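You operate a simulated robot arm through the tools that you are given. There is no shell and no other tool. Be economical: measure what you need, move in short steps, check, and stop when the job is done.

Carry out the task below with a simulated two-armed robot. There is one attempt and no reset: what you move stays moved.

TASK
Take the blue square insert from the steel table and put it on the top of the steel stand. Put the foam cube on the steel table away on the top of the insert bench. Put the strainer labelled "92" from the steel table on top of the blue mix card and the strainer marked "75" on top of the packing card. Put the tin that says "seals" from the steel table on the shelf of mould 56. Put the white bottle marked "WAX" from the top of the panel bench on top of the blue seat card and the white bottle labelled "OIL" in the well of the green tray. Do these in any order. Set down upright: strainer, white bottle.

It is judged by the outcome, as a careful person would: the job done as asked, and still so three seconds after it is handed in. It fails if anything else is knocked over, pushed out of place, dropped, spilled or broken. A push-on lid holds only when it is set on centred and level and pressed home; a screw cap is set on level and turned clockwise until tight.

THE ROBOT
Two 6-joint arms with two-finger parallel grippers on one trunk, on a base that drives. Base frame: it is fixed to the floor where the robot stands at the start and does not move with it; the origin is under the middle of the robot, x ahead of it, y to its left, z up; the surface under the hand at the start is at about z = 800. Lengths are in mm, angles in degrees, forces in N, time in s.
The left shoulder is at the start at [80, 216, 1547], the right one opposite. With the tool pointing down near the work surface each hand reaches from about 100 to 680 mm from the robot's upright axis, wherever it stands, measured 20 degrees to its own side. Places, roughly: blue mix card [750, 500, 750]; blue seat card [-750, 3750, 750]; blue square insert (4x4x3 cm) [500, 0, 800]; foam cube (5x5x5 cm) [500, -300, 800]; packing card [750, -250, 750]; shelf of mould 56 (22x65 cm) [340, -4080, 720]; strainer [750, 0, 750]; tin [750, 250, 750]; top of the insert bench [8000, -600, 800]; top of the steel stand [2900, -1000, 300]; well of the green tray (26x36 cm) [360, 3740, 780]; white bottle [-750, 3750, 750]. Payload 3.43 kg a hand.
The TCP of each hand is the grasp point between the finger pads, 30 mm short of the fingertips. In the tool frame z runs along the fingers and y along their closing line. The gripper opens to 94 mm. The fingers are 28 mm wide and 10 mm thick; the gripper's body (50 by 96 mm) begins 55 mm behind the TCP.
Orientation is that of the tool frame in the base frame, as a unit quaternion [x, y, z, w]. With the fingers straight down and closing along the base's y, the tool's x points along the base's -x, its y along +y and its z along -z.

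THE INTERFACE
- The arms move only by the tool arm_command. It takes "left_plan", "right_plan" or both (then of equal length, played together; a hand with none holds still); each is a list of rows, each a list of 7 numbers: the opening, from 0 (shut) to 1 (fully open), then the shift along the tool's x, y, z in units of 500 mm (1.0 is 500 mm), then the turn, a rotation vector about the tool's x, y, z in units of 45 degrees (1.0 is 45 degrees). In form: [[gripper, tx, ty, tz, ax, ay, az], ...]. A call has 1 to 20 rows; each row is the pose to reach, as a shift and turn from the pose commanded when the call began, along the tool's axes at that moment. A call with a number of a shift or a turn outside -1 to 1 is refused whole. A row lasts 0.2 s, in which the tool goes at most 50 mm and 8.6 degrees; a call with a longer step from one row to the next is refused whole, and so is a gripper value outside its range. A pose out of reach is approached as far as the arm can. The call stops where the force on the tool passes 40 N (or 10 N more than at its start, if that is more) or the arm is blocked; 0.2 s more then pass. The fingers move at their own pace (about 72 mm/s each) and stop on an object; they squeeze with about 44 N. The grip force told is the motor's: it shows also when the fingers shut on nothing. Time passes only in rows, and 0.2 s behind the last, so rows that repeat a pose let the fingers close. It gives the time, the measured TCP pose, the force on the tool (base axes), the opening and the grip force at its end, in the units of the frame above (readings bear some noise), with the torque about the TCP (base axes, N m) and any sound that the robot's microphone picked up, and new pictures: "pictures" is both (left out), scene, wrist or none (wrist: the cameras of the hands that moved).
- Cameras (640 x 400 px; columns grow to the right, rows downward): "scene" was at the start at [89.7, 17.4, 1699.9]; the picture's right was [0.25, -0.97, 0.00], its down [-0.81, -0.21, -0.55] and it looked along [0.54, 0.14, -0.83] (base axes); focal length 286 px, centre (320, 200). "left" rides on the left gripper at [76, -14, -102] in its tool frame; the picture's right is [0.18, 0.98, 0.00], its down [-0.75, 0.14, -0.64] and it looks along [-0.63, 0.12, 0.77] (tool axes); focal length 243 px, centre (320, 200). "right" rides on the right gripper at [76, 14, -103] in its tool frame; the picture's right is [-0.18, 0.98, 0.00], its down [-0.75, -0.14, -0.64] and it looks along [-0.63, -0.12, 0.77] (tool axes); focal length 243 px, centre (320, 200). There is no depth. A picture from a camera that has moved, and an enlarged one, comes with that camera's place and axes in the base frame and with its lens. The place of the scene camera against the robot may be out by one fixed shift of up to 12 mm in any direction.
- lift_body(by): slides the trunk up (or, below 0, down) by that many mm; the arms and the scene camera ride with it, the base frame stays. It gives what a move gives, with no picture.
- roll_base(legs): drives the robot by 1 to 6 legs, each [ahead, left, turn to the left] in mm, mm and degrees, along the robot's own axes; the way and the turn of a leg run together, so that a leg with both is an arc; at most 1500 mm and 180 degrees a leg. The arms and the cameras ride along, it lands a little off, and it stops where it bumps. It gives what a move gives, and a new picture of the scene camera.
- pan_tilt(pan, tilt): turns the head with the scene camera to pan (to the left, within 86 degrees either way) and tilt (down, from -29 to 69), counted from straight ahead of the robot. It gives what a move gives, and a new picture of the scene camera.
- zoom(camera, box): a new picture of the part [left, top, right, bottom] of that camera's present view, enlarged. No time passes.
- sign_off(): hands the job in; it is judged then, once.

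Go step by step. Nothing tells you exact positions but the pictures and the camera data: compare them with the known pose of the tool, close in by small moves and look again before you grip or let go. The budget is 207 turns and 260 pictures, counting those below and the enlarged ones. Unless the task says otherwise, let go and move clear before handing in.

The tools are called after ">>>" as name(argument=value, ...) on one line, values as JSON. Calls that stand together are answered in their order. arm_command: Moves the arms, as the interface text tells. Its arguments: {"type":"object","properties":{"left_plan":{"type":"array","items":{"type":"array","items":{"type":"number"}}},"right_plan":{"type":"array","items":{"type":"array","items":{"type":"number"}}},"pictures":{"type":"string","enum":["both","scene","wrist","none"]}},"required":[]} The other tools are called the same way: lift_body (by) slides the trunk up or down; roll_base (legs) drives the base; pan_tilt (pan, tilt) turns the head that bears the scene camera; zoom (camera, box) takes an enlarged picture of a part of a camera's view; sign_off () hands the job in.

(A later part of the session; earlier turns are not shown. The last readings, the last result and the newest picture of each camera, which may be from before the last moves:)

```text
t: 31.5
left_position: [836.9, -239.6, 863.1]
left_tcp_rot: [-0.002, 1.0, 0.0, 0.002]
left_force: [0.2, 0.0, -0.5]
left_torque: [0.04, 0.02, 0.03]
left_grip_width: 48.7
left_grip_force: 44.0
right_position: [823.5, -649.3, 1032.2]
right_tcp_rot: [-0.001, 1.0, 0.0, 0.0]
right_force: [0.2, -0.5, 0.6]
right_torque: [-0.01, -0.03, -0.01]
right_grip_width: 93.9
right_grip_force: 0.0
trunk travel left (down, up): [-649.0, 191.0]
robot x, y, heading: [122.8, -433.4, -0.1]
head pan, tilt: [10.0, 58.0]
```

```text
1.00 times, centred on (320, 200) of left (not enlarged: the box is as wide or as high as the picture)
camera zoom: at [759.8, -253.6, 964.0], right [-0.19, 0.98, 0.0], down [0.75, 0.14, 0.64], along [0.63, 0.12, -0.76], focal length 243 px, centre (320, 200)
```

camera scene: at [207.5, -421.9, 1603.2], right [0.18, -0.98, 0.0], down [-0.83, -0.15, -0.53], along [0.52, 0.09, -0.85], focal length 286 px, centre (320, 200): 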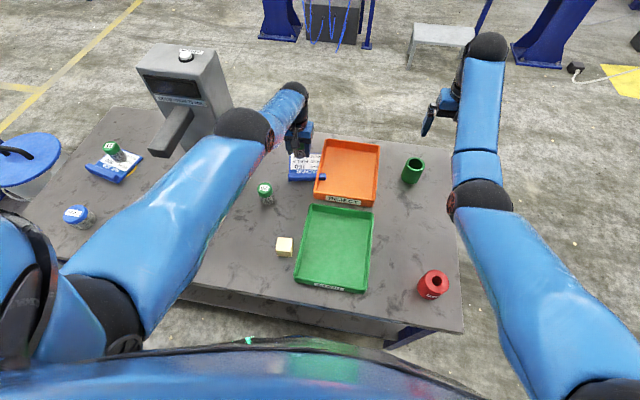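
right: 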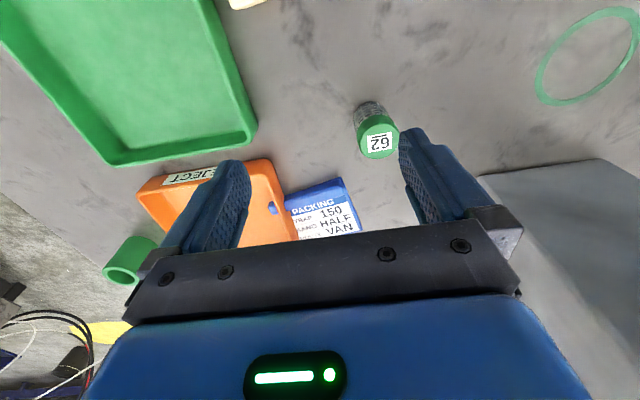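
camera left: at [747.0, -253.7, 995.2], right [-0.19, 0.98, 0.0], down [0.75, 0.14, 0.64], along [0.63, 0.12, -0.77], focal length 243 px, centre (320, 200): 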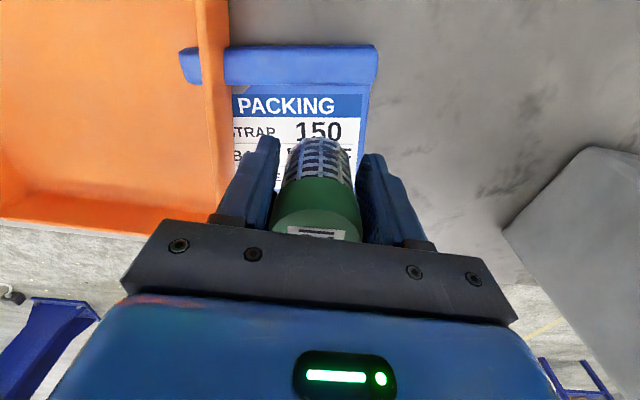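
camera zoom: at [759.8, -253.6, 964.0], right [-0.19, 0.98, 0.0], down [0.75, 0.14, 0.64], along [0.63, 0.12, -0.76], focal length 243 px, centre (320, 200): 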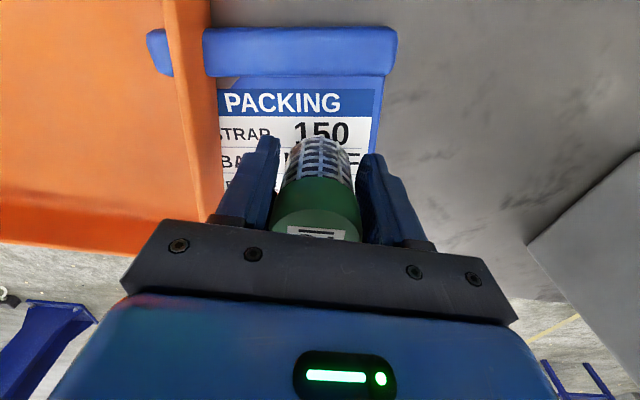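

>>> lift_body(by=-8)

>>> lift_body(by=-3)

```text
t: 32.1
left_position: [837.8, -239.4, 854.3]
left_tcp_rot: [-0.001, 1.0, 0.001, 0.001]
left_force: [0.3, 0.3, -0.6]
left_torque: [0.02, 0.01, -0.03]
left_grip_width: 48.9
left_grip_force: 44.1
right_position: [823.0, -648.4, 1023.5]
right_tcp_rot: [-0.002, 1.0, 0.0, 0.0]
right_force: [0.1, -0.9, 0.1]
right_torque: [0.02, -0.01, 0.02]
right_grip_width: 93.7
right_grip_force: 0.0
trunk travel left (down, up): [-641.0, 199.0]
robot x, y, heading: [120.4, -434.9, -0.0]
head pan, tilt: [10.0, 58.0]
```

```text
t: 32.6
left_position: [837.4, -239.0, 850.3]
left_tcp_rot: [-0.002, 1.0, 0.0, 0.001]
left_force: [-0.7, 0.5, 0.0]
left_torque: [-0.01, 0.01, -0.02]
left_grip_width: 48.4
left_grip_force: 43.9
right_position: [823.5, -647.1, 1021.7]
right_tcp_rot: [-0.002, 1.0, 0.0, 0.0]
right_force: [0.3, -0.4, 0.2]
right_torque: [-0.01, -0.03, 0.02]
right_grip_width: 93.7
right_grip_force: 0.0
trunk travel left (down, up): [-638.0, 202.0]
robot x, y, heading: [121.6, -435.1, 0.1]
head pan, tilt: [10.0, 58.0]
```

>>> lift_body(by=-2)

>>> lift_body(by=-1.5)

```text
t: 33.1
left_position: [837.0, -241.0, 848.7]
left_tcp_rot: [-0.001, 1.0, 0.001, 0.001]
left_force: [-0.8, 0.2, -2.1]
left_torque: [-0.02, 0.03, 0.02]
left_grip_width: 49.0
left_grip_force: 43.7
right_position: [822.1, -649.5, 1018.8]
right_tcp_rot: [-0.002, 1.0, -0.001, -0.001]
right_force: [0.2, -0.4, -0.2]
right_torque: [-0.03, 0.01, -0.02]
right_grip_width: 93.9
right_grip_force: 0.0
trunk travel left (down, up): [-636.0, 204.0]
robot x, y, heading: [119.8, -433.4, 0.2]
head pan, tilt: [10.0, 58.0]
```

```text
t: 33.6
left_position: [837.6, -240.2, 849.1]
left_tcp_rot: [-0.001, 1.0, 0.0, 0.001]
left_force: [-0.2, 1.5, 4.3]
left_torque: [0.08, -0.14, 0.01]
left_grip_width: 48.9
left_grip_force: 44.0
right_position: [821.8, -649.0, 1018.3]
right_tcp_rot: [-0.002, 1.0, 0.0, 0.0]
right_force: [0.1, 0.1, 0.3]
right_torque: [0.0, 0.02, -0.06]
right_grip_width: 94.0
right_grip_force: 0.0
trunk travel left (down, up): [-635.0, 205.0]
robot x, y, heading: [121.9, -435.2, -0.0]
head pan, tilt: [10.0, 58.0]
```

Contact felt (4.3 N). I open to 61 mm in place.

>>> arm_command(left_plan=[[0.65, 0, 0, 0, 0, 0, 0], [0.65, 0, 0, 0, 0, 0, 0]], pictures="wrist")

>>> lift_body(by=150)

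>>> zoom(camera="left", box=[0, 0, 640, 400])

```text
t: 34.2
left_position: [838.5, -239.3, 847.0]
left_tcp_rot: [-0.002, 1.0, 0.0, 0.001]
left_force: [0.3, 0.3, -0.6]
left_torque: [0.0, 0.01, 0.05]
left_grip_width: 61.0
left_grip_force: 0.0
right_position: [823.7, -648.0, 1018.3]
right_tcp_rot: [-0.001, 1.0, 0.0, 0.0]
right_force: [-0.4, -0.3, 0.1]
right_torque: [-0.02, 0.01, -0.01]
right_grip_width: 93.9
right_grip_force: 0.0
trunk travel left (down, up): [-635.0, 205.0]
robot x, y, heading: [126.6, -436.6, 0.4]
head pan, tilt: [10.0, 58.0]
camera left: at [760.2, -253.6, 949.0], right [-0.19, 0.98, 0.0], down [0.75, 0.14, 0.64], along [0.63, 0.12, -0.77], focal length 243 px, centre (320, 200)
```

left: 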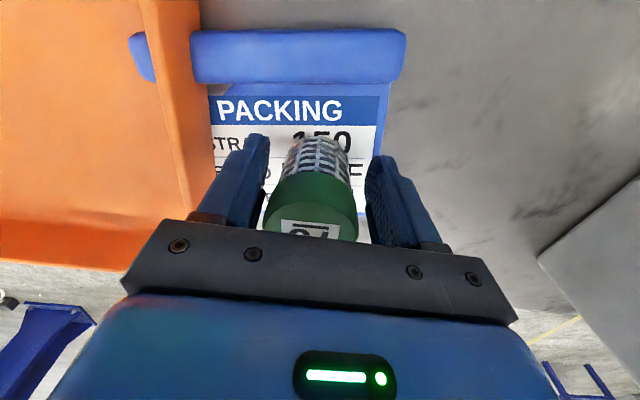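

```text
t: 36.0
left_position: [837.2, -239.8, 996.7]
left_tcp_rot: [-0.002, 1.0, 0.0, 0.001]
left_force: [0.3, 1.0, -0.1]
left_torque: [-0.01, -0.01, 0.05]
left_grip_width: 61.2
left_grip_force: 0.1
right_position: [823.1, -649.0, 1168.2]
right_tcp_rot: [-0.002, 1.0, 0.001, 0.0]
right_force: [0.2, 0.0, 0.6]
right_torque: [-0.01, 0.02, -0.01]
right_grip_width: 94.3
right_grip_force: 0.1
trunk travel left (down, up): [-785.0, 55.0]
robot x, y, heading: [121.1, -433.3, -0.2]
head pan, tilt: [10.0, 58.0]
```

```text
1.00 times, centred on (320, 200) of left (not enlarged: the box is as wide or as high as the picture)
camera zoom: at [760.6, -253.6, 1098.8], right [-0.19, 0.98, 0.0], down [0.75, 0.14, 0.64], along [0.63, 0.12, -0.77], focal length 243 px, centre (320, 200)
```

zoom: 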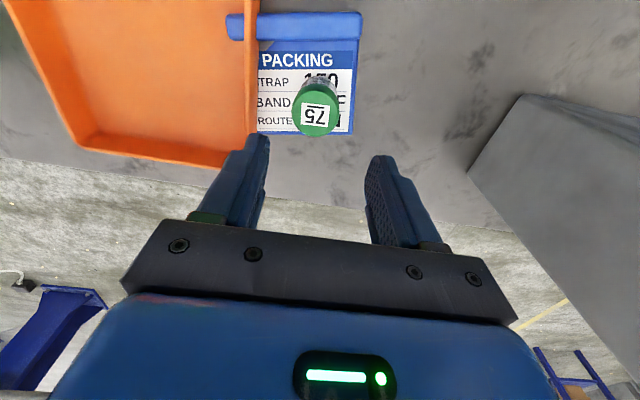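

The "75" stands upright on the packing card. I back off and shift left to face the insert and foam cube.

>>> roll_base(legs=[[-210, 0, 0], [0, 285, 0]])

>>> pan_tilt(pan=0, tilt=55)

>>> zoom(camera="scene", box=[260, 190, 420, 290])

```text
t: 39.2
left_position: [628.7, 13.7, 996.9]
left_tcp_rot: [0.007, 1.0, -0.006, 0.001]
left_force: [3.2, -15.1, 1.8]
left_torque: [0.86, 0.17, -0.14]
left_grip_width: 52.9
left_grip_force: 0.0
right_position: [611.3, -385.0, 1168.7]
right_tcp_rot: [0.003, 1.0, 0.0, -0.001]
right_force: [0.0, 0.5, 0.3]
right_torque: [-0.05, 0.03, -0.05]
right_grip_width: 94.1
right_grip_force: 0.0
trunk travel left (down, up): [-785.0, 55.0]
robot x, y, heading: [-86.3, -160.8, -0.2]
head pan, tilt: [10.0, 58.0]
stopped in leg 2: the force on the tool passed its limit at 45 N (the readings are from after the stop); the commanded pose is now the measured one
camera scene: at [2.9, -152.2, 1706.4], right [0.17, -0.99, 0.0], down [-0.84, -0.14, -0.53], along [0.52, 0.09, -0.85], focal length 286 px, centre (320, 200)
```

scene: 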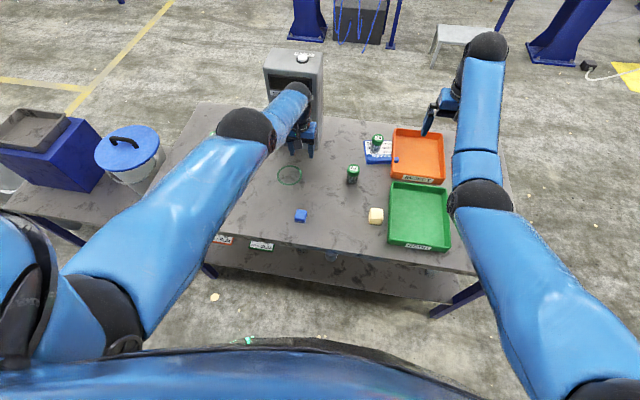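

```text
t: 39.9
left_position: [627.9, 15.8, 995.9]
left_tcp_rot: [0.006, 1.0, -0.004, 0.0]
left_force: [4.1, -17.1, 2.3]
left_torque: [0.98, 0.2, -0.16]
left_grip_width: 51.3
left_grip_force: 0.1
right_position: [612.5, -384.5, 1168.4]
right_tcp_rot: [0.002, 1.0, 0.0, 0.0]
right_force: [-0.8, 0.3, -0.8]
right_torque: [-0.03, 0.01, 0.02]
right_grip_width: 93.7
right_grip_force: 0.1
trunk travel left (down, up): [-785.0, 55.0]
robot x, y, heading: [-83.9, -158.1, 0.0]
head pan, tilt: [0.0, 55.0]
camera scene: at [7.9, -166.6, 1710.0], right [0.0, -1.0, 0.0], down [-0.82, 0.0, -0.57], along [0.57, 0.0, -0.82], focal length 286 px, centre (320, 200)
```

scene: 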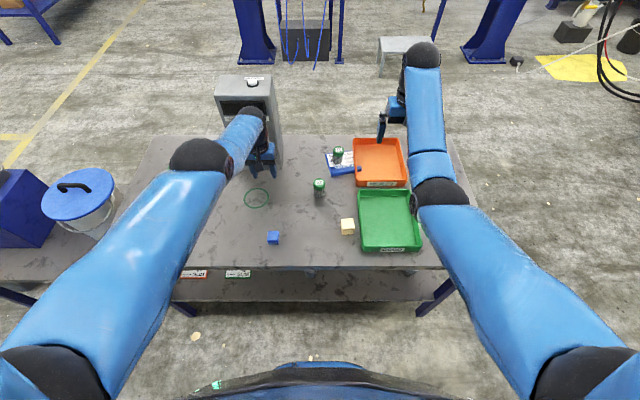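

```text
4.00 times, centred on (340, 240) of scene
camera zoom: at [7.9, -166.6, 1710.0], right [0.0, -1.0, 0.0], down [-0.82, 0.0, -0.57], along [0.57, 0.0, -0.82], focal length 1142 px, centre (240, 40)
```

zoom: 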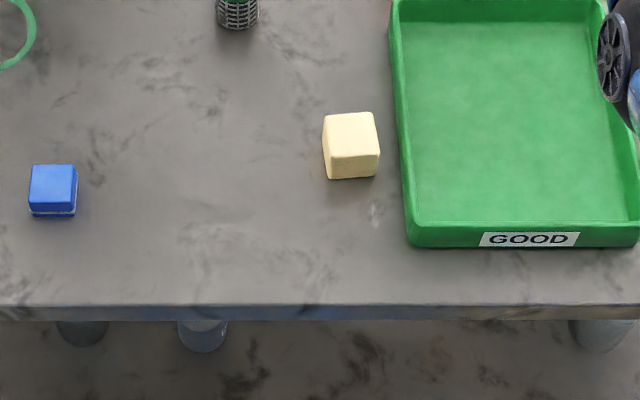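

The left finger leans on the grey machine's lever. I drive right to relieve it, then check that it hasn't shifted.

>>> roll_base(legs=[[0, -40, 0]])

>>> zoom(camera="scene", box=[190, 60, 350, 220])

```text
t: 40.8
left_position: [626.2, -12.4, 994.6]
left_tcp_rot: [0.002, 1.0, -0.007, -0.001]
left_force: [0.1, -0.8, -0.3]
left_torque: [-0.05, -0.01, 0.01]
left_grip_width: 61.1
left_grip_force: 0.0
right_position: [613.9, -413.2, 1168.2]
right_tcp_rot: [-0.001, 1.0, -0.003, 0.001]
right_force: [0.6, 0.5, 0.2]
right_torque: [-0.06, 0.02, -0.02]
right_grip_width: 94.0
right_grip_force: 0.1
trunk travel left (down, up): [-785.0, 55.0]
robot x, y, heading: [-89.6, -204.5, -0.2]
head pan, tilt: [0.0, 55.0]
camera scene: at [7.6, -192.8, 1709.9], right [0.0, -1.0, 0.01], down [-0.82, 0.0, -0.57], along [0.57, -0.01, -0.82], focal length 286 px, centre (320, 200)
```

scene: 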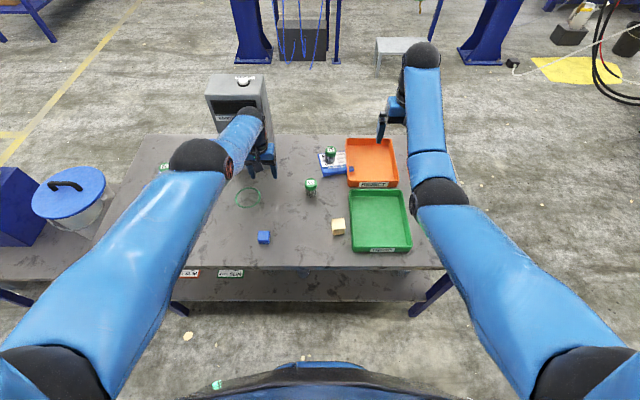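

```text
2.50 times, centred on (270, 140) of scene
camera zoom: at [7.6, -192.8, 1709.9], right [0.0, -1.0, 0.01], down [-0.82, 0.0, -0.57], along [0.57, -0.01, -0.82], focal length 714 px, centre (445, 350)
```

zoom: 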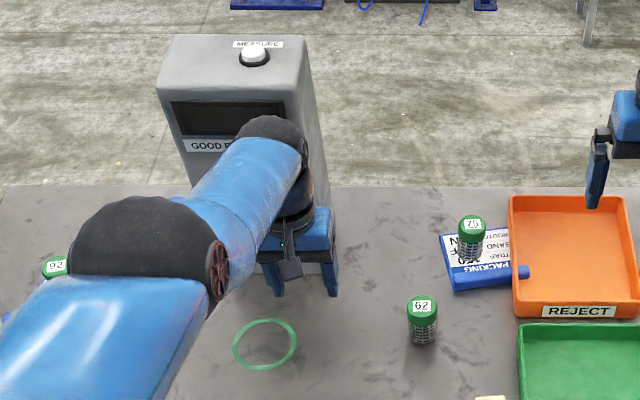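

The machine is unshifted. I move both hands: left above the insert (470,-5), right above the foam (508,-262).

>>> arm_command(left_plan=[[0.8, 0.06, 0, 0, 0, 0, 0], [0.8, 0.12, 0, 0, 0, 0, 0], [0.8, 0.18, 0.005, 0.03, 0, 0, 0], [0.8, 0.24, 0.01, 0.06, -0.01, 0, 0], [0.8, 0.28, 0.014, 0.09, -0.018, 0, 0], [0.8, 0.312, 0.014, 0.11, -0.018, 0, 0]], right_plan=[[1, 0.035, 0.05, 0.07, 0, 0, 0], [1, 0.07, 0.1, 0.14, 0, 0, 0], [1, 0.105, 0.15, 0.21, 0, 0, 0], [1, 0.14, 0.2, 0.28, 0, 0, 0], [1, 0.175, 0.25, 0.35, 0, 0, 0], [1, 0.212, 0.302, 0.416, 0, 0, 0]], pictures="both")

```text
t: 42.2
left_position: [570.7, -14.7, 886.7]
left_tcp_rot: [0.004, 1.0, 0.003, -0.001]
left_force: [0.4, -0.9, -0.1]
left_torque: [0.0, 0.0, 0.0]
left_grip_width: 74.8
left_grip_force: 0.0
left hand out of reach, approached as far as the arm can: row 1, 2, 3, 4, 5, 6
right_position: [506.7, -264.8, 962.8]
right_tcp_rot: [0.0, 1.0, -0.002, 0.001]
right_force: [-1.1, 0.1, -0.8]
right_torque: [0.0, 0.01, -0.01]
right_grip_width: 94.1
right_grip_force: 0.1
trunk travel left (down, up): [-785.0, 55.0]
robot x, y, heading: [-84.2, -201.3, 0.0]
head pan, tilt: [0.0, 55.0]
camera scene: at [6.7, -199.6, 1710.1], right [0.0, -1.0, 0.0], down [-0.82, 0.0, -0.57], along [0.57, 0.0, -0.82], focal length 286 px, centre (320, 200)
camera right: at [429.1, -250.1, 1064.8], right [0.18, 0.98, 0.0], down [0.75, -0.14, 0.64], along [0.63, -0.12, -0.77], focal length 243 px, centre (320, 200)
camera left: at [493.4, -28.0, 988.6], right [-0.18, 0.98, 0.01], down [0.76, 0.13, 0.64], along [0.63, 0.12, -0.77], focal length 243 px, centre (320, 200)
```

scene: 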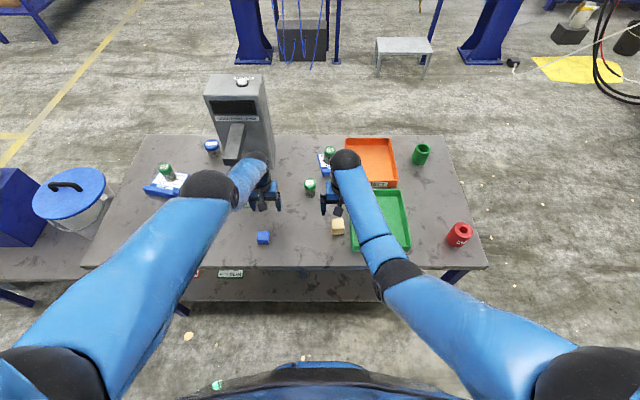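
right: 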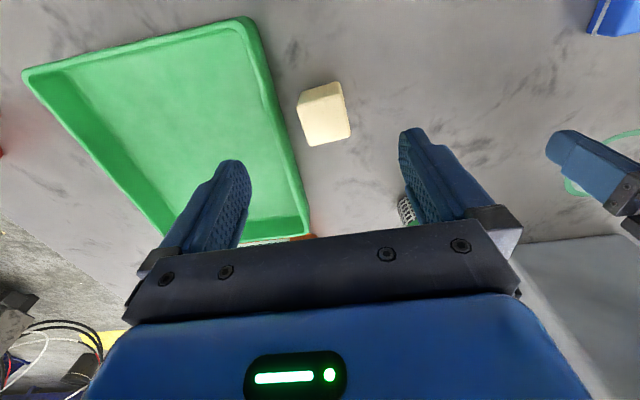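
left: 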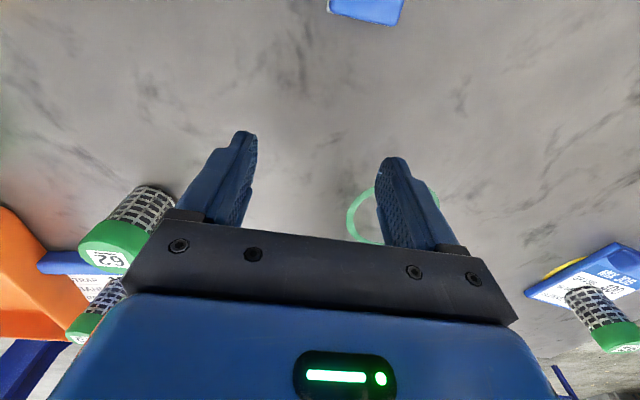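

The foam is 16–20 mm from the green tray, too tight for a finger along y, so I rotate the right gripper toward closing along x. The left hand gets time to settle.

>>> arm_command(right_plan=[[1, 0, 0, 0, 0, 0, -0.16], [1, 0, 0, 0, 0, 0, -0.33], [1, 0, 0, 0, 0, 0, -0.5], [1, 0, 0, 0, 0, 0, -0.66], [1, 0, 0, 0, 0, 0, -0.83], [1, 0, 0, 0, 0, 0, -1.0]], left_plan=[[0.8, 0, 0, 0, 0, 0, 0], [0.8, 0, 0, 0, 0, 0, 0], [0.8, 0, 0, 0, 0, 0, 0], [0.8, 0, 0, 0, 0, 0, 0], [0.8, 0, 0, 0, 0, 0, 0], [0.8, 0, 0, 0, 0, 0, 0]], pictures="none")

>>> arm_command(right_plan=[[1, 0, 0, 0, 0, 0, -0.16], [1, 0, 0, 0, 0, 0, -0.33], [1, 0, 0, 0, 0, 0, -0.5], [1, 0, 0, 0, 0, 0, -0.66], [1, 0, 0, 0, 0, 0, -0.83], [1, 0, 0, 0, 0, 0, -1.0]], pictures="both")

```text
t: 43.6
left_position: [569.9, -15.5, 885.9]
left_tcp_rot: [0.004, 1.0, 0.003, -0.002]
left_force: [0.1, 0.3, 0.4]
left_torque: [-0.02, 0.0, -0.01]
left_grip_width: 75.4
left_grip_force: 0.1
right_position: [506.9, -267.4, 959.5]
right_tcp_rot: [-0.384, 0.923, 0.0, -0.001]
right_force: [0.8, 0.5, -0.1]
right_torque: [0.0, 0.0, -0.01]
right_grip_width: 93.8
right_grip_force: 0.1
trunk travel left (down, up): [-785.0, 55.0]
robot x, y, heading: [-87.6, -202.9, 0.2]
head pan, tilt: [0.0, 55.0]
```

```text
t: 45.0
left_position: [570.6, -15.8, 887.7]
left_tcp_rot: [0.004, 1.0, 0.004, -0.001]
left_force: [0.0, 0.4, -0.2]
left_torque: [0.03, -0.01, -0.02]
left_grip_width: 75.4
left_grip_force: 0.0
right_position: [506.5, -268.2, 959.2]
right_tcp_rot: [0.709, -0.706, 0.0, 0.0]
right_force: [0.5, -0.3, 0.0]
right_torque: [-0.02, 0.02, 0.02]
right_grip_width: 93.9
right_grip_force: 0.2
trunk travel left (down, up): [-785.0, 55.0]
robot x, y, heading: [-87.9, -202.5, 0.2]
head pan, tilt: [0.0, 55.0]
camera scene: at [7.4, -202.4, 1710.0], right [0.0, -1.0, 0.0], down [-0.82, 0.0, -0.57], along [0.57, 0.0, -0.82], focal length 286 px, centre (320, 200)
camera right: at [491.7, -343.9, 1063.2], right [-0.98, 0.18, 0.0], down [0.14, 0.75, 0.64], along [0.12, 0.63, -0.77], focal length 243 px, centre (320, 200)
```

scene: 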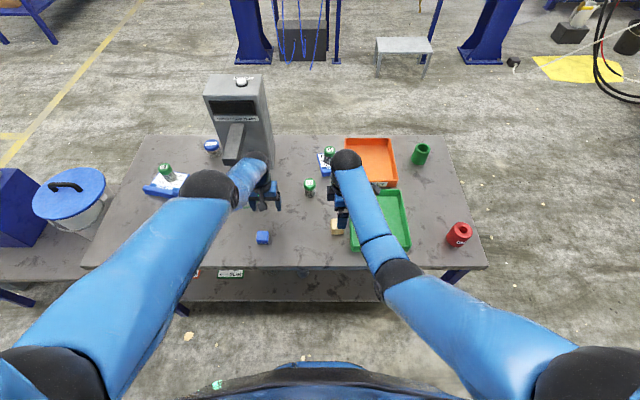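
right: 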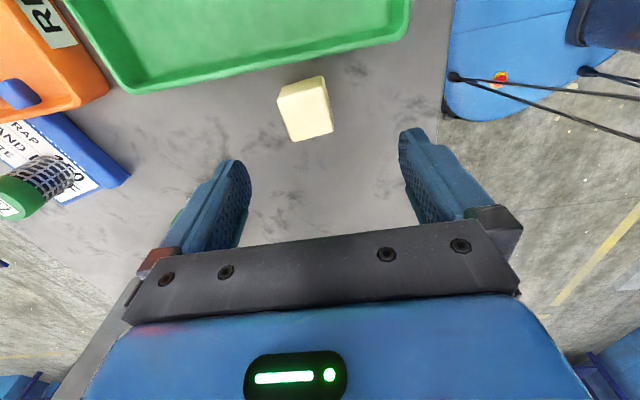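

Left arm is locked nearly straight, so I bend its elbow by pulling the hand up and back; the right hand descends on the foam (z≈836) and grips.

>>> arm_command(right_plan=[[1, -0.01, -0.015, 0.08, 0, 0, 0], [1, -0.01, -0.015, 0.16, 0, 0, 0], [1, -0.01, -0.015, 0.22, 0, 0, 0], [1, -0.01, -0.015, 0.247, 0, 0, 0], [0, -0.01, -0.015, 0.247, 0, 0, 0], [0, -0.01, -0.015, 0.247, 0, 0, 0], [0, -0.01, -0.015, 0.247, 0, 0, 0]], left_plan=[[0.8, 0, 0, -0.08, 0, 0, 0], [0.8, 0.01, 0, -0.16, 0, 0, 0], [0.8, 0.05, 0, -0.2, 0, 0, 0], [0.8, 0.1, 0, -0.22, 0, 0, 0], [0.8, 0.14, 0, -0.22, 0, 0, 0], [0.8, 0.17, 0, -0.2, 0, 0, 0], [0.8, 0.2, 0, -0.15, 0, 0, 0]], pictures="both")

```text
t: 46.6
left_position: [591.8, -27.0, 924.6]
left_tcp_rot: [0.004, 1.0, 0.003, -0.002]
left_force: [1.0, -0.4, 0.0]
left_torque: [-0.06, 0.02, -0.02]
left_grip_width: 75.1
left_grip_force: 0.1
left hand out of reach, approached as far as the arm can: row 1, 2, 3, 4, 5, 6, 7
right_position: [516.1, -262.5, 835.5]
right_tcp_rot: [-0.707, 0.707, 0.001, 0.0]
right_force: [0.5, 0.5, 0.6]
right_torque: [0.02, 0.03, 0.02]
right_grip_width: 47.5
right_grip_force: 43.6
trunk travel left (down, up): [-785.0, 55.0]
robot x, y, heading: [-85.9, -201.7, 0.2]
head pan, tilt: [0.0, 55.0]
camera scene: at [7.5, -202.1, 1710.0], right [0.0, -1.0, 0.0], down [-0.82, 0.0, -0.57], along [0.57, 0.0, -0.82], focal length 286 px, centre (320, 200)
camera right: at [501.2, -338.4, 939.3], right [-0.98, 0.18, 0.0], down [0.14, 0.75, 0.64], along [0.12, 0.63, -0.77], focal length 243 px, centre (320, 200)
camera left: at [515.6, -39.5, 1026.8], right [-0.18, 0.98, 0.01], down [0.76, 0.13, 0.64], along [0.63, 0.12, -0.77], focal length 243 px, centre (320, 200)
```

scene: 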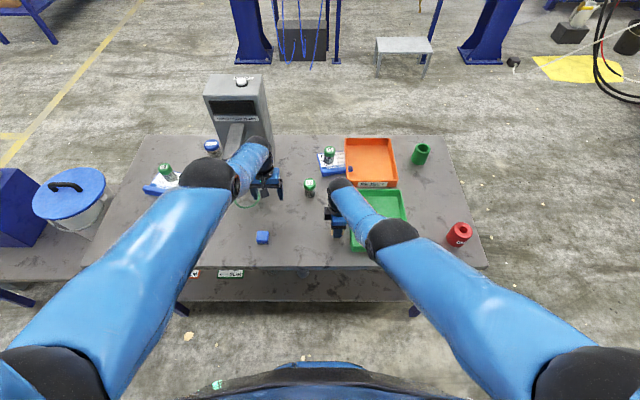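
right: 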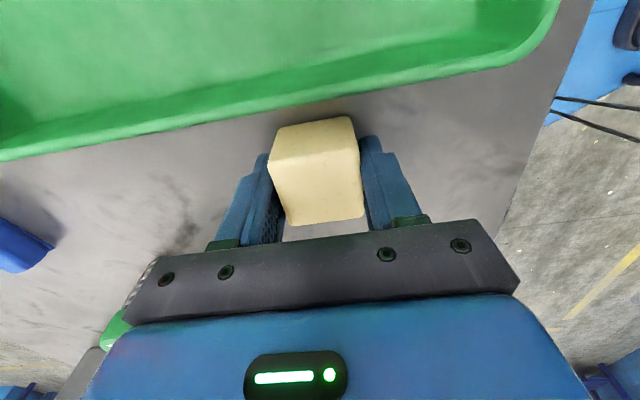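
left: 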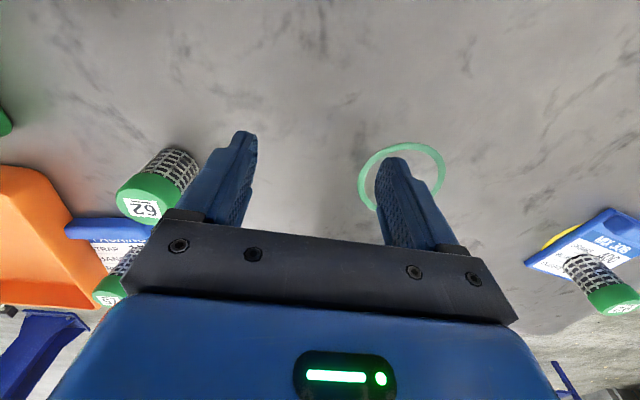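

Foam is gripped. I lift it and try bending the left elbow with an inward move.

>>> arm_command(right_plan=[[0, 0, 0, -0.05, 0, 0, 0], [0, 0, 0, -0.1, 0, 0, 0], [0, 0, 0, -0.15, 0, 0, 0], [0, 0, 0, -0.2, 0, 0, 0], [0, 0, 0, -0.2, 0, 0, 0]], left_plan=[[0.8, 0.02, -0.04, -0.02, 0, 0, 0], [0.8, 0.04, -0.08, -0.04, 0, 0, 0], [0.8, 0.06, -0.12, -0.06, 0, 0, 0], [0.8, 0.09, -0.12, -0.06, 0, 0, 0], [0.8, 0.12, -0.12, -0.06, 0, 0, 0]], pictures="scene")

```text
t: 47.8
left_position: [584.6, -89.1, 926.7]
left_tcp_rot: [0.003, 1.0, 0.003, -0.001]
left_force: [0.4, -1.0, 0.3]
left_torque: [-0.04, 0.03, 0.04]
left_grip_width: 75.0
left_grip_force: 0.1
left hand out of reach, approached as far as the arm can: row 1, 2, 3, 4, 5
right_position: [516.2, -263.3, 936.5]
right_tcp_rot: [0.707, -0.707, 0.0, 0.0]
right_force: [0.7, -0.4, -1.0]
right_torque: [0.03, -0.02, 0.04]
right_grip_width: 47.0
right_grip_force: 44.1
trunk travel left (down, up): [-785.0, 55.0]
robot x, y, heading: [-84.9, -205.5, -0.2]
head pan, tilt: [0.0, 55.0]
camera scene: at [7.2, -202.2, 1710.0], right [0.0, -1.0, 0.0], down [-0.82, 0.0, -0.57], along [0.57, 0.0, -0.82], focal length 286 px, centre (320, 200)
```

scene: 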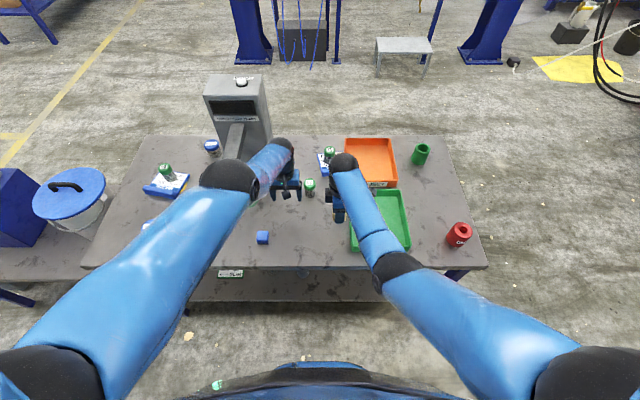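

Left arm still locked straight. I try tilting the left tool so the wrist comes back, to free the elbow.

>>> arm_command(left_plan=[[0.8, 0, 0.0, -0.02, 0, -0.15, 0], [0.8, 0, 0.02, -0.04, 0, -0.3, 0], [0.8, 0, 0.04, -0.06, 0, -0.45, 0], [0.8, 0, 0.06, -0.08, 0, -0.6, 0]], pictures="scene")

```text
t: 48.8
left_position: [667.2, -74.4, 923.0]
left_tcp_rot: [0.003, 0.972, 0.002, 0.233]
left_force: [-0.4, 0.4, -0.4]
left_torque: [-0.02, -0.01, -0.04]
left_grip_width: 75.1
left_grip_force: 0.0
left hand out of reach, approached as far as the arm can: row 1, 2, 3, 4
right_position: [516.4, -263.6, 937.0]
right_tcp_rot: [0.708, -0.707, 0.0, 0.0]
right_force: [-0.7, 0.1, -1.1]
right_torque: [0.0, 0.01, 0.01]
right_grip_width: 46.7
right_grip_force: 44.6
trunk travel left (down, up): [-785.0, 55.0]
robot x, y, heading: [-86.0, -206.0, -0.1]
head pan, tilt: [0.0, 55.0]
camera scene: at [7.6, -202.2, 1710.0], right [0.0, -1.0, 0.0], down [-0.82, 0.0, -0.57], along [0.57, 0.0, -0.82], focal length 286 px, centre (320, 200)
```

scene: 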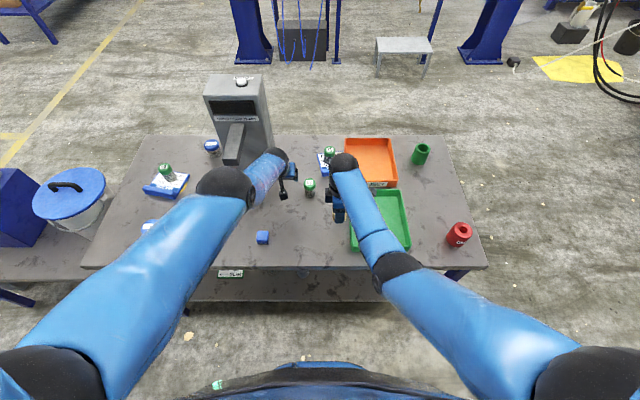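

I'll try holding a far up-and-back target for many rows so the elbow can bend.

>>> arm_command(left_plan=[[0.8, 0.03, 0, -0.07, 0, 0.15, 0], [0.8, 0.06, 0, -0.14, 0, 0.3, 0], [0.8, 0.09, 0, -0.21, 0, 0.45, 0], [0.8, 0.12, 0, -0.28, 0, 0.6, 0], [0.8, 0.149, 0, -0.367, 0, 0.6, 0], [0.8, 0.149, 0, -0.367, 0, 0.6, 0], [0.8, 0.149, 0, -0.367, 0, 0.6, 0], [0.8, 0.149, 0, -0.367, 0, 0.6, 0], [0.8, 0.149, 0, -0.367, 0, 0.6, 0], [0.8, 0.149, 0, -0.367, 0, 0.6, 0], [0.8, 0.149, 0, -0.367, 0, 0.6, 0], [0.8, 0.149, 0, -0.367, 0, 0.6, 0]], pictures="scene")

```text
t: 51.4
left_position: [621.8, -85.9, 1003.0]
left_tcp_rot: [0.004, 1.0, 0.004, 0.0]
left_force: [-0.9, 0.7, 0.1]
left_torque: [0.01, -0.04, 0.01]
left_grip_width: 75.1
left_grip_force: 0.1
left hand out of reach, approached as far as the arm can: row 1, 2, 3, 4, 5, 6, 7, 8, 9, 10, 11, 12
right_position: [516.8, -263.9, 937.7]
right_tcp_rot: [-0.707, 0.707, 0.0, 0.0]
right_force: [-0.7, 0.9, -1.0]
right_torque: [-0.03, 0.0, 0.01]
right_grip_width: 47.0
right_grip_force: 44.0
trunk travel left (down, up): [-785.0, 55.0]
robot x, y, heading: [-81.5, -202.4, 0.1]
head pan, tilt: [0.0, 55.0]
camera scene: at [7.5, -202.5, 1710.0], right [0.0, -1.0, 0.0], down [-0.82, 0.0, -0.57], along [0.57, 0.0, -0.82], focal length 286 px, centre (320, 200)
```

scene: 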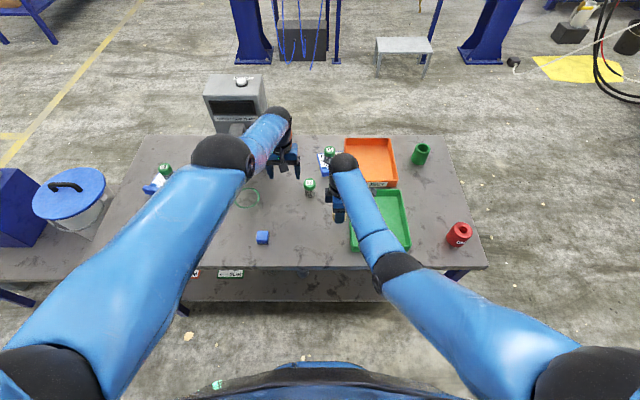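

The left arm is stretched to its reach sphere; I'll use it as is and position it with base and lift instead. First lower it along the sphere and raise the foam a bit.

>>> arm_command(left_plan=[[0.8, 0.015, 0, 0.05, 0, 0, 0], [0.8, 0.03, 0, 0.1, 0, 0, 0], [0.8, 0.05, 0, 0.15, 0, 0, 0], [0.8, 0.07, 0, 0.19, 0, 0, 0], [0.8, 0.085, 0, 0.22, 0, 0, 0]], right_plan=[[0, 0, 0, -0.04, 0, 0, 0], [0, 0, 0, -0.08, 0, 0, 0], [0, 0, 0, -0.12, 0, 0, 0], [0, 0, 0, -0.16, 0, 0, 0], [0, 0, 0, -0.18, 0, 0, 0]], pictures="none")

```text
t: 52.6
left_position: [570.6, -85.8, 898.1]
left_tcp_rot: [0.005, 1.0, 0.003, 0.0]
left_force: [0.2, 0.4, 0.5]
left_torque: [0.02, -0.01, 0.0]
left_grip_width: 75.1
left_grip_force: 0.1
left hand out of reach, approached as far as the arm can: row 3, 4, 5
right_position: [514.6, -263.8, 1026.8]
right_tcp_rot: [-0.707, 0.707, 0.0, -0.001]
right_force: [0.1, -0.4, 0.2]
right_torque: [-0.04, 0.02, -0.02]
right_grip_width: 47.2
right_grip_force: 44.0
trunk travel left (down, up): [-785.0, 55.0]
robot x, y, heading: [-86.4, -203.6, 0.1]
head pan, tilt: [0.0, 55.0]
```

>>> roll_base(legs=[[-101, 81, 0]])

>>> zoom(camera="left", box=[0, 0, 640, 400])

```text
t: 53.8
left_position: [473.4, -6.8, 896.1]
left_tcp_rot: [0.004, 1.0, 0.005, -0.002]
left_force: [0.2, -0.8, 0.4]
left_torque: [0.03, 0.02, -0.01]
left_grip_width: 75.2
left_grip_force: 0.1
right_position: [419.0, -183.8, 1023.9]
right_tcp_rot: [-0.706, 0.708, 0.002, 0.0]
right_force: [0.0, -0.1, 0.0]
right_torque: [0.04, 0.02, -0.02]
right_grip_width: 47.1
right_grip_force: 43.8
trunk travel left (down, up): [-785.0, 55.0]
robot x, y, heading: [-183.0, -121.5, -0.1]
head pan, tilt: [0.0, 55.0]
camera scene: at [-87.1, -124.1, 1709.6], right [0.0, -1.0, 0.0], down [-0.82, 0.0, -0.57], along [0.57, 0.0, -0.82], focal length 286 px, centre (320, 200)
```

scene: 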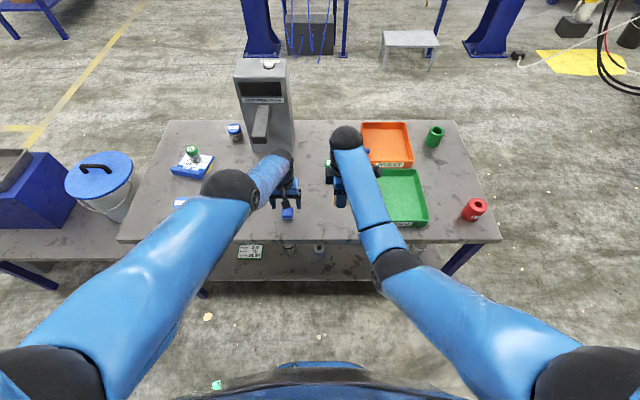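

```text
1.00 times, centred on (320, 200) of left (not enlarged: the box is as wide or as high as the picture)
camera zoom: at [397.3, -20.5, 998.3], right [-0.18, 0.98, 0.01], down [0.76, 0.13, 0.64], along [0.63, 0.12, -0.77], focal length 243 px, centre (320, 200)
```

zoom: 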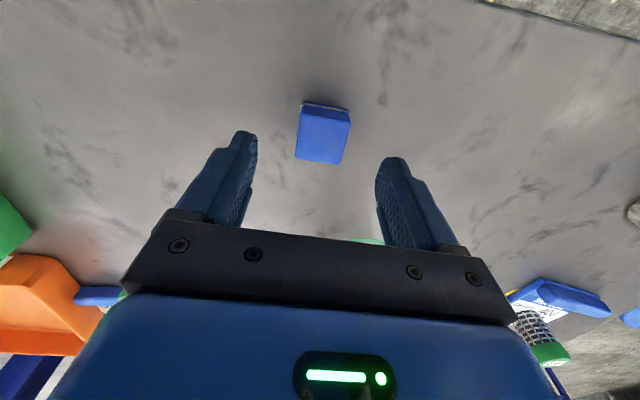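

Insert is centred under the left hand. I lower the trunk 60 mm and close.

>>> lift_body(by=-60)

>>> arm_command(left_plan=[[0, 0, 0.004, 0, 0, 0, 0], [0, 0, 0.004, 0, 0, 0, 0], [0, 0, 0.004, 0, 0, 0, 0], [0, 0, 0.004, 0, 0, 0, 0]], pictures="wrist")

```text
t: 54.8
left_position: [471.1, -4.9, 839.2]
left_tcp_rot: [0.003, 1.0, 0.002, 0.0]
left_force: [-0.4, 0.2, 0.1]
left_torque: [-0.01, 0.0, -0.02]
left_grip_width: 75.3
left_grip_force: 0.1
right_position: [415.1, -181.1, 966.6]
right_tcp_rot: [-0.707, 0.707, -0.002, 0.0]
right_force: [-0.1, 0.0, -0.8]
right_torque: [0.0, 0.01, 0.03]
right_grip_width: 46.9
right_grip_force: 43.8
trunk travel left (down, up): [-725.0, 115.0]
robot x, y, heading: [-187.3, -120.2, 0.1]
head pan, tilt: [0.0, 55.0]
```

```text
t: 55.8
left_position: [471.0, -2.4, 838.4]
left_tcp_rot: [0.004, 1.0, 0.004, -0.001]
left_force: [-1.0, 0.6, 0.0]
left_torque: [0.02, 0.04, 0.05]
left_grip_width: 36.6
left_grip_force: 44.0
right_position: [416.5, -181.7, 967.1]
right_tcp_rot: [-0.707, 0.707, 0.0, 0.001]
right_force: [0.9, 0.4, 0.1]
right_torque: [0.0, -0.01, 0.02]
right_grip_width: 47.1
right_grip_force: 44.2
trunk travel left (down, up): [-725.0, 115.0]
robot x, y, heading: [-185.7, -118.5, -0.3]
head pan, tilt: [0.0, 55.0]
camera left: at [394.5, -16.7, 939.8], right [-0.18, 0.98, 0.01], down [0.76, 0.13, 0.64], along [0.63, 0.12, -0.77], focal length 243 px, centre (320, 200)
```

left: 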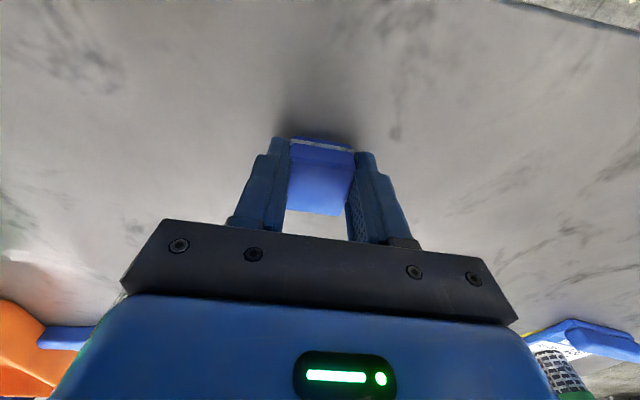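

Insert gripped. I raise the trunk and look to the right and ahead to plan the drive around the table.

>>> lift_body(by=80)

>>> pan_tilt(pan=-55, tilt=25)

>>> pan_tilt(pan=-5, tilt=20)

```text
t: 57.0
left_position: [471.1, -3.1, 917.5]
left_tcp_rot: [0.004, 1.0, 0.004, 0.0]
left_force: [-0.1, -0.1, 0.2]
left_torque: [-0.02, -0.02, -0.01]
left_grip_width: 36.7
left_grip_force: 43.4
right_position: [415.9, -182.9, 1046.3]
right_tcp_rot: [-0.707, 0.708, 0.0, 0.0]
right_force: [0.0, 0.1, -0.9]
right_torque: [-0.04, 0.0, -0.03]
right_grip_width: 47.2
right_grip_force: 43.7
trunk travel left (down, up): [-805.0, 35.0]
robot x, y, heading: [-185.9, -120.7, -0.0]
head pan, tilt: [0.0, 55.0]
```

```text
t: 58.2
left_position: [472.0, -2.8, 917.7]
left_tcp_rot: [0.004, 1.0, 0.004, 0.0]
left_force: [-0.3, -1.0, 0.2]
left_torque: [0.01, -0.01, 0.01]
left_grip_width: 36.9
left_grip_force: 43.8
right_position: [416.6, -182.2, 1045.5]
right_tcp_rot: [-0.707, 0.707, 0.0, 0.001]
right_force: [-0.5, 0.6, -1.3]
right_torque: [-0.01, -0.02, -0.01]
right_grip_width: 47.3
right_grip_force: 43.7
trunk travel left (down, up): [-805.0, 35.0]
robot x, y, heading: [-187.9, -117.3, -0.0]
head pan, tilt: [-55.0, 25.0]
camera scene: at [-111.1, -195.7, 1774.0], right [-0.82, -0.57, 0.0], down [-0.24, 0.35, -0.91], along [0.52, -0.74, -0.42], focal length 286 px, centre (320, 200)
```

scene: 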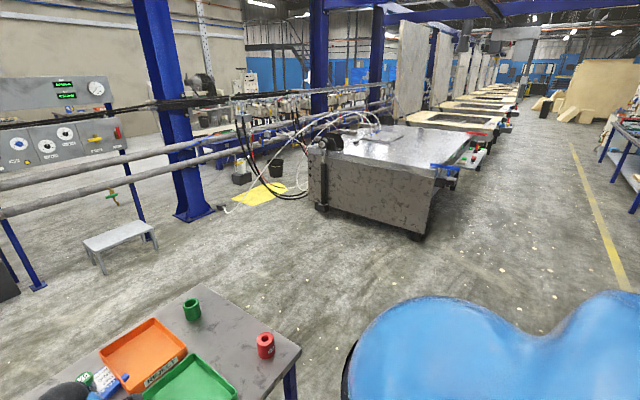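

```text
t: 59.4
left_position: [470.1, -3.5, 918.6]
left_tcp_rot: [0.005, 1.0, 0.003, 0.0]
left_force: [0.4, -0.4, 0.4]
left_torque: [0.02, 0.05, 0.01]
left_grip_width: 36.6
left_grip_force: 44.1
right_position: [416.2, -181.1, 1046.2]
right_tcp_rot: [-0.706, 0.708, -0.001, 0.0]
right_force: [0.9, -0.5, -0.1]
right_torque: [0.02, 0.01, 0.01]
right_grip_width: 47.2
right_grip_force: 43.5
trunk travel left (down, up): [-805.0, 35.0]
robot x, y, heading: [-182.0, -120.1, -0.4]
head pan, tilt: [-5.0, 20.0]
camera scene: at [-71.0, -128.4, 1782.1], right [-0.09, -1.0, 0.0], down [-0.34, 0.03, -0.94], along [0.94, -0.08, -0.34], focal length 286 px, centre (320, 200)
```

scene: 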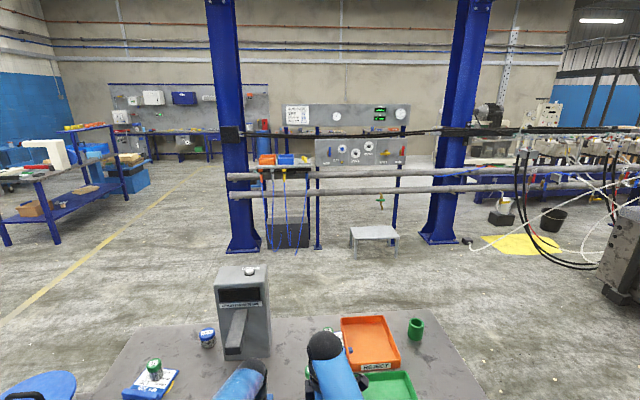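

The steel stand is at about (2883,-994) in front of the pipe rails; the way around the right end of the table is clear. I drive around it.

>>> roll_base(legs=[[-80, 0, 0], [0, -1380, 0], [1200, 0, 0], [1150, 0, 0]])

>>> pan_tilt(pan=15, tilt=55)

```text
t: 78.1
left_position: [2729.8, -1393.5, 918.8]
left_tcp_rot: [0.007, 1.0, 0.003, 0.0]
left_force: [-0.8, -0.7, -0.9]
left_torque: [0.0, -0.01, -0.02]
left_grip_width: 36.9
left_grip_force: 43.9
right_position: [2674.5, -1573.2, 1046.9]
right_tcp_rot: [-0.704, 0.71, 0.0, 0.0]
right_force: [0.4, -0.2, -0.8]
right_torque: [0.02, 0.02, 0.03]
right_grip_width: 47.2
right_grip_force: 43.6
trunk travel left (down, up): [-805.0, 35.0]
robot x, y, heading: [2070.0, -1508.9, -0.3]
head pan, tilt: [-5.0, 20.0]
camera scene: at [2186.6, -1516.1, 1782.2], right [-0.1, -1.0, 0.0], down [-0.34, 0.03, -0.94], along [0.94, -0.09, -0.34], focal length 286 px, centre (320, 200)
```

scene: 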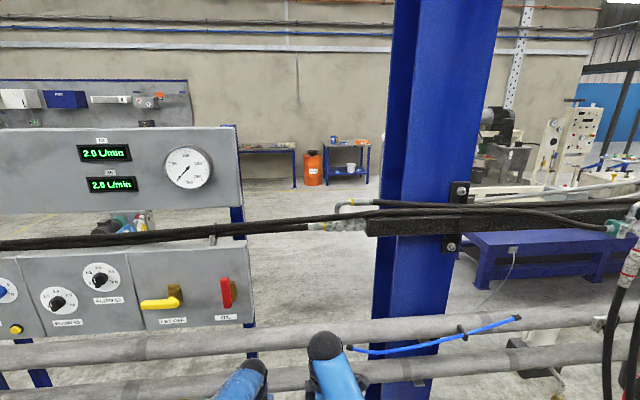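

```text
t: 79.1
left_position: [2730.7, -1393.8, 917.6]
left_tcp_rot: [0.006, 1.0, 0.004, -0.001]
left_force: [-0.5, 0.5, -1.2]
left_torque: [-0.01, -0.02, -0.03]
left_grip_width: 36.8
left_grip_force: 43.9
right_position: [2675.2, -1573.2, 1045.1]
right_tcp_rot: [-0.705, 0.71, 0.0, 0.0]
right_force: [-1.0, -0.1, -1.2]
right_torque: [0.02, -0.02, 0.0]
right_grip_width: 47.1
right_grip_force: 44.2
trunk travel left (down, up): [-805.0, 35.0]
robot x, y, heading: [2074.9, -1507.6, -0.4]
head pan, tilt: [15.0, 55.0]
camera scene: at [2165.6, -1489.1, 1730.0], right [0.25, -0.97, 0.0], down [-0.79, -0.21, -0.57], along [0.56, 0.14, -0.82], focal length 286 px, centre (320, 200)
```

scene: 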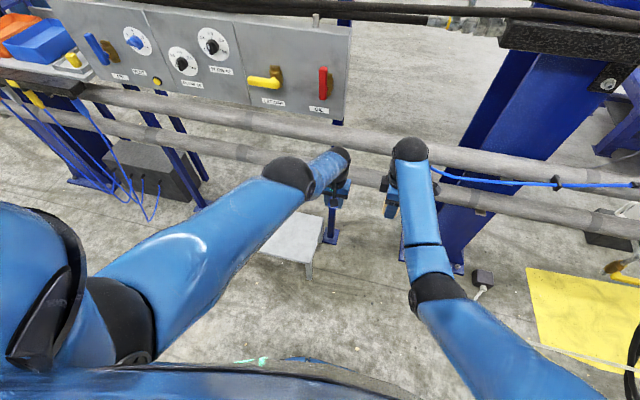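

The pipe rails run at about x≈2950–3050, z≈800–920, near the stand. I move left while staying back to see the stand directly.

>>> roll_base(legs=[[-70, 0, 0], [0, 380, 0]])

>>> pan_tilt(pan=0, tilt=58)

>>> zoom(camera="left", box=[0, 0, 640, 400])

```text
t: 82.1
left_position: [2661.1, -1014.2, 917.9]
left_tcp_rot: [0.003, 1.0, 0.004, -0.001]
left_force: [-0.9, -0.3, -0.1]
left_torque: [-0.01, -0.01, -0.02]
left_grip_width: 36.8
left_grip_force: 44.1
right_position: [2607.2, -1193.3, 1044.5]
right_tcp_rot: [0.707, -0.707, -0.001, -0.001]
right_force: [0.4, -0.5, -0.9]
right_torque: [0.05, 0.01, 0.06]
right_grip_width: 47.1
right_grip_force: 44.3
trunk travel left (down, up): [-805.0, 35.0]
robot x, y, heading: [2004.3, -1131.6, -0.1]
head pan, tilt: [15.0, 55.0]
camera scene: at [2096.4, -1115.3, 1730.0], right [0.26, -0.97, 0.0], down [-0.79, -0.21, -0.57], along [0.55, 0.15, -0.82], focal length 286 px, centre (320, 200)
```

scene: 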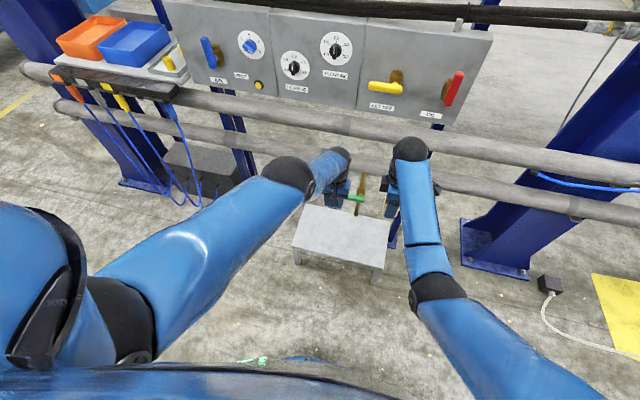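

```text
t: 82.9
left_position: [2661.5, -1013.1, 917.7]
left_tcp_rot: [0.004, 1.0, 0.004, -0.001]
left_force: [0.7, -0.5, 0.0]
left_torque: [0.03, 0.0, 0.0]
left_grip_width: 37.1
left_grip_force: 44.0
right_position: [2606.3, -1192.4, 1046.3]
right_tcp_rot: [-0.706, 0.708, 0.0, 0.0]
right_force: [-0.2, -0.1, 0.3]
right_torque: [-0.03, -0.01, 0.01]
right_grip_width: 47.2
right_grip_force: 44.0
trunk travel left (down, up): [-805.0, 35.0]
robot x, y, heading: [2003.3, -1136.0, -0.1]
head pan, tilt: [0.0, 58.0]
camera scene: at [2095.4, -1130.5, 1726.3], right [0.0, -1.0, 0.0], down [-0.85, 0.0, -0.53], along [0.53, 0.0, -0.85], focal length 286 px, centre (320, 200)
```

scene: 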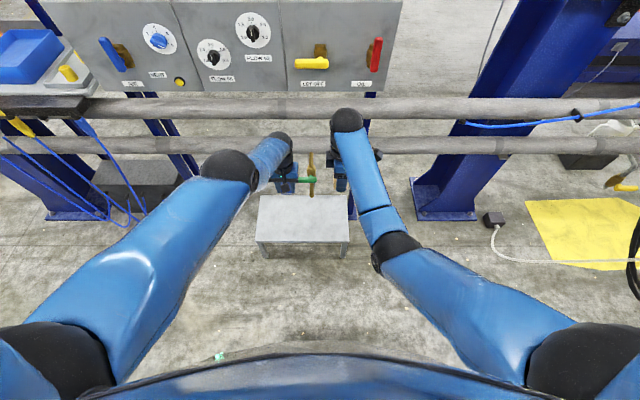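

```text
1.00 times, centred on (320, 200) of left (not enlarged: the box is as wide or as high as the picture)
camera zoom: at [2584.4, -1026.7, 1019.8], right [-0.18, 0.98, 0.01], down [0.76, 0.13, 0.64], along [0.63, 0.12, -0.77], focal length 243 px, centre (320, 200)
```

zoom: 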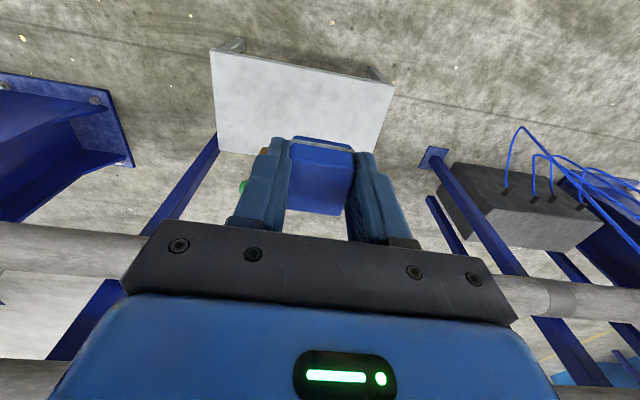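

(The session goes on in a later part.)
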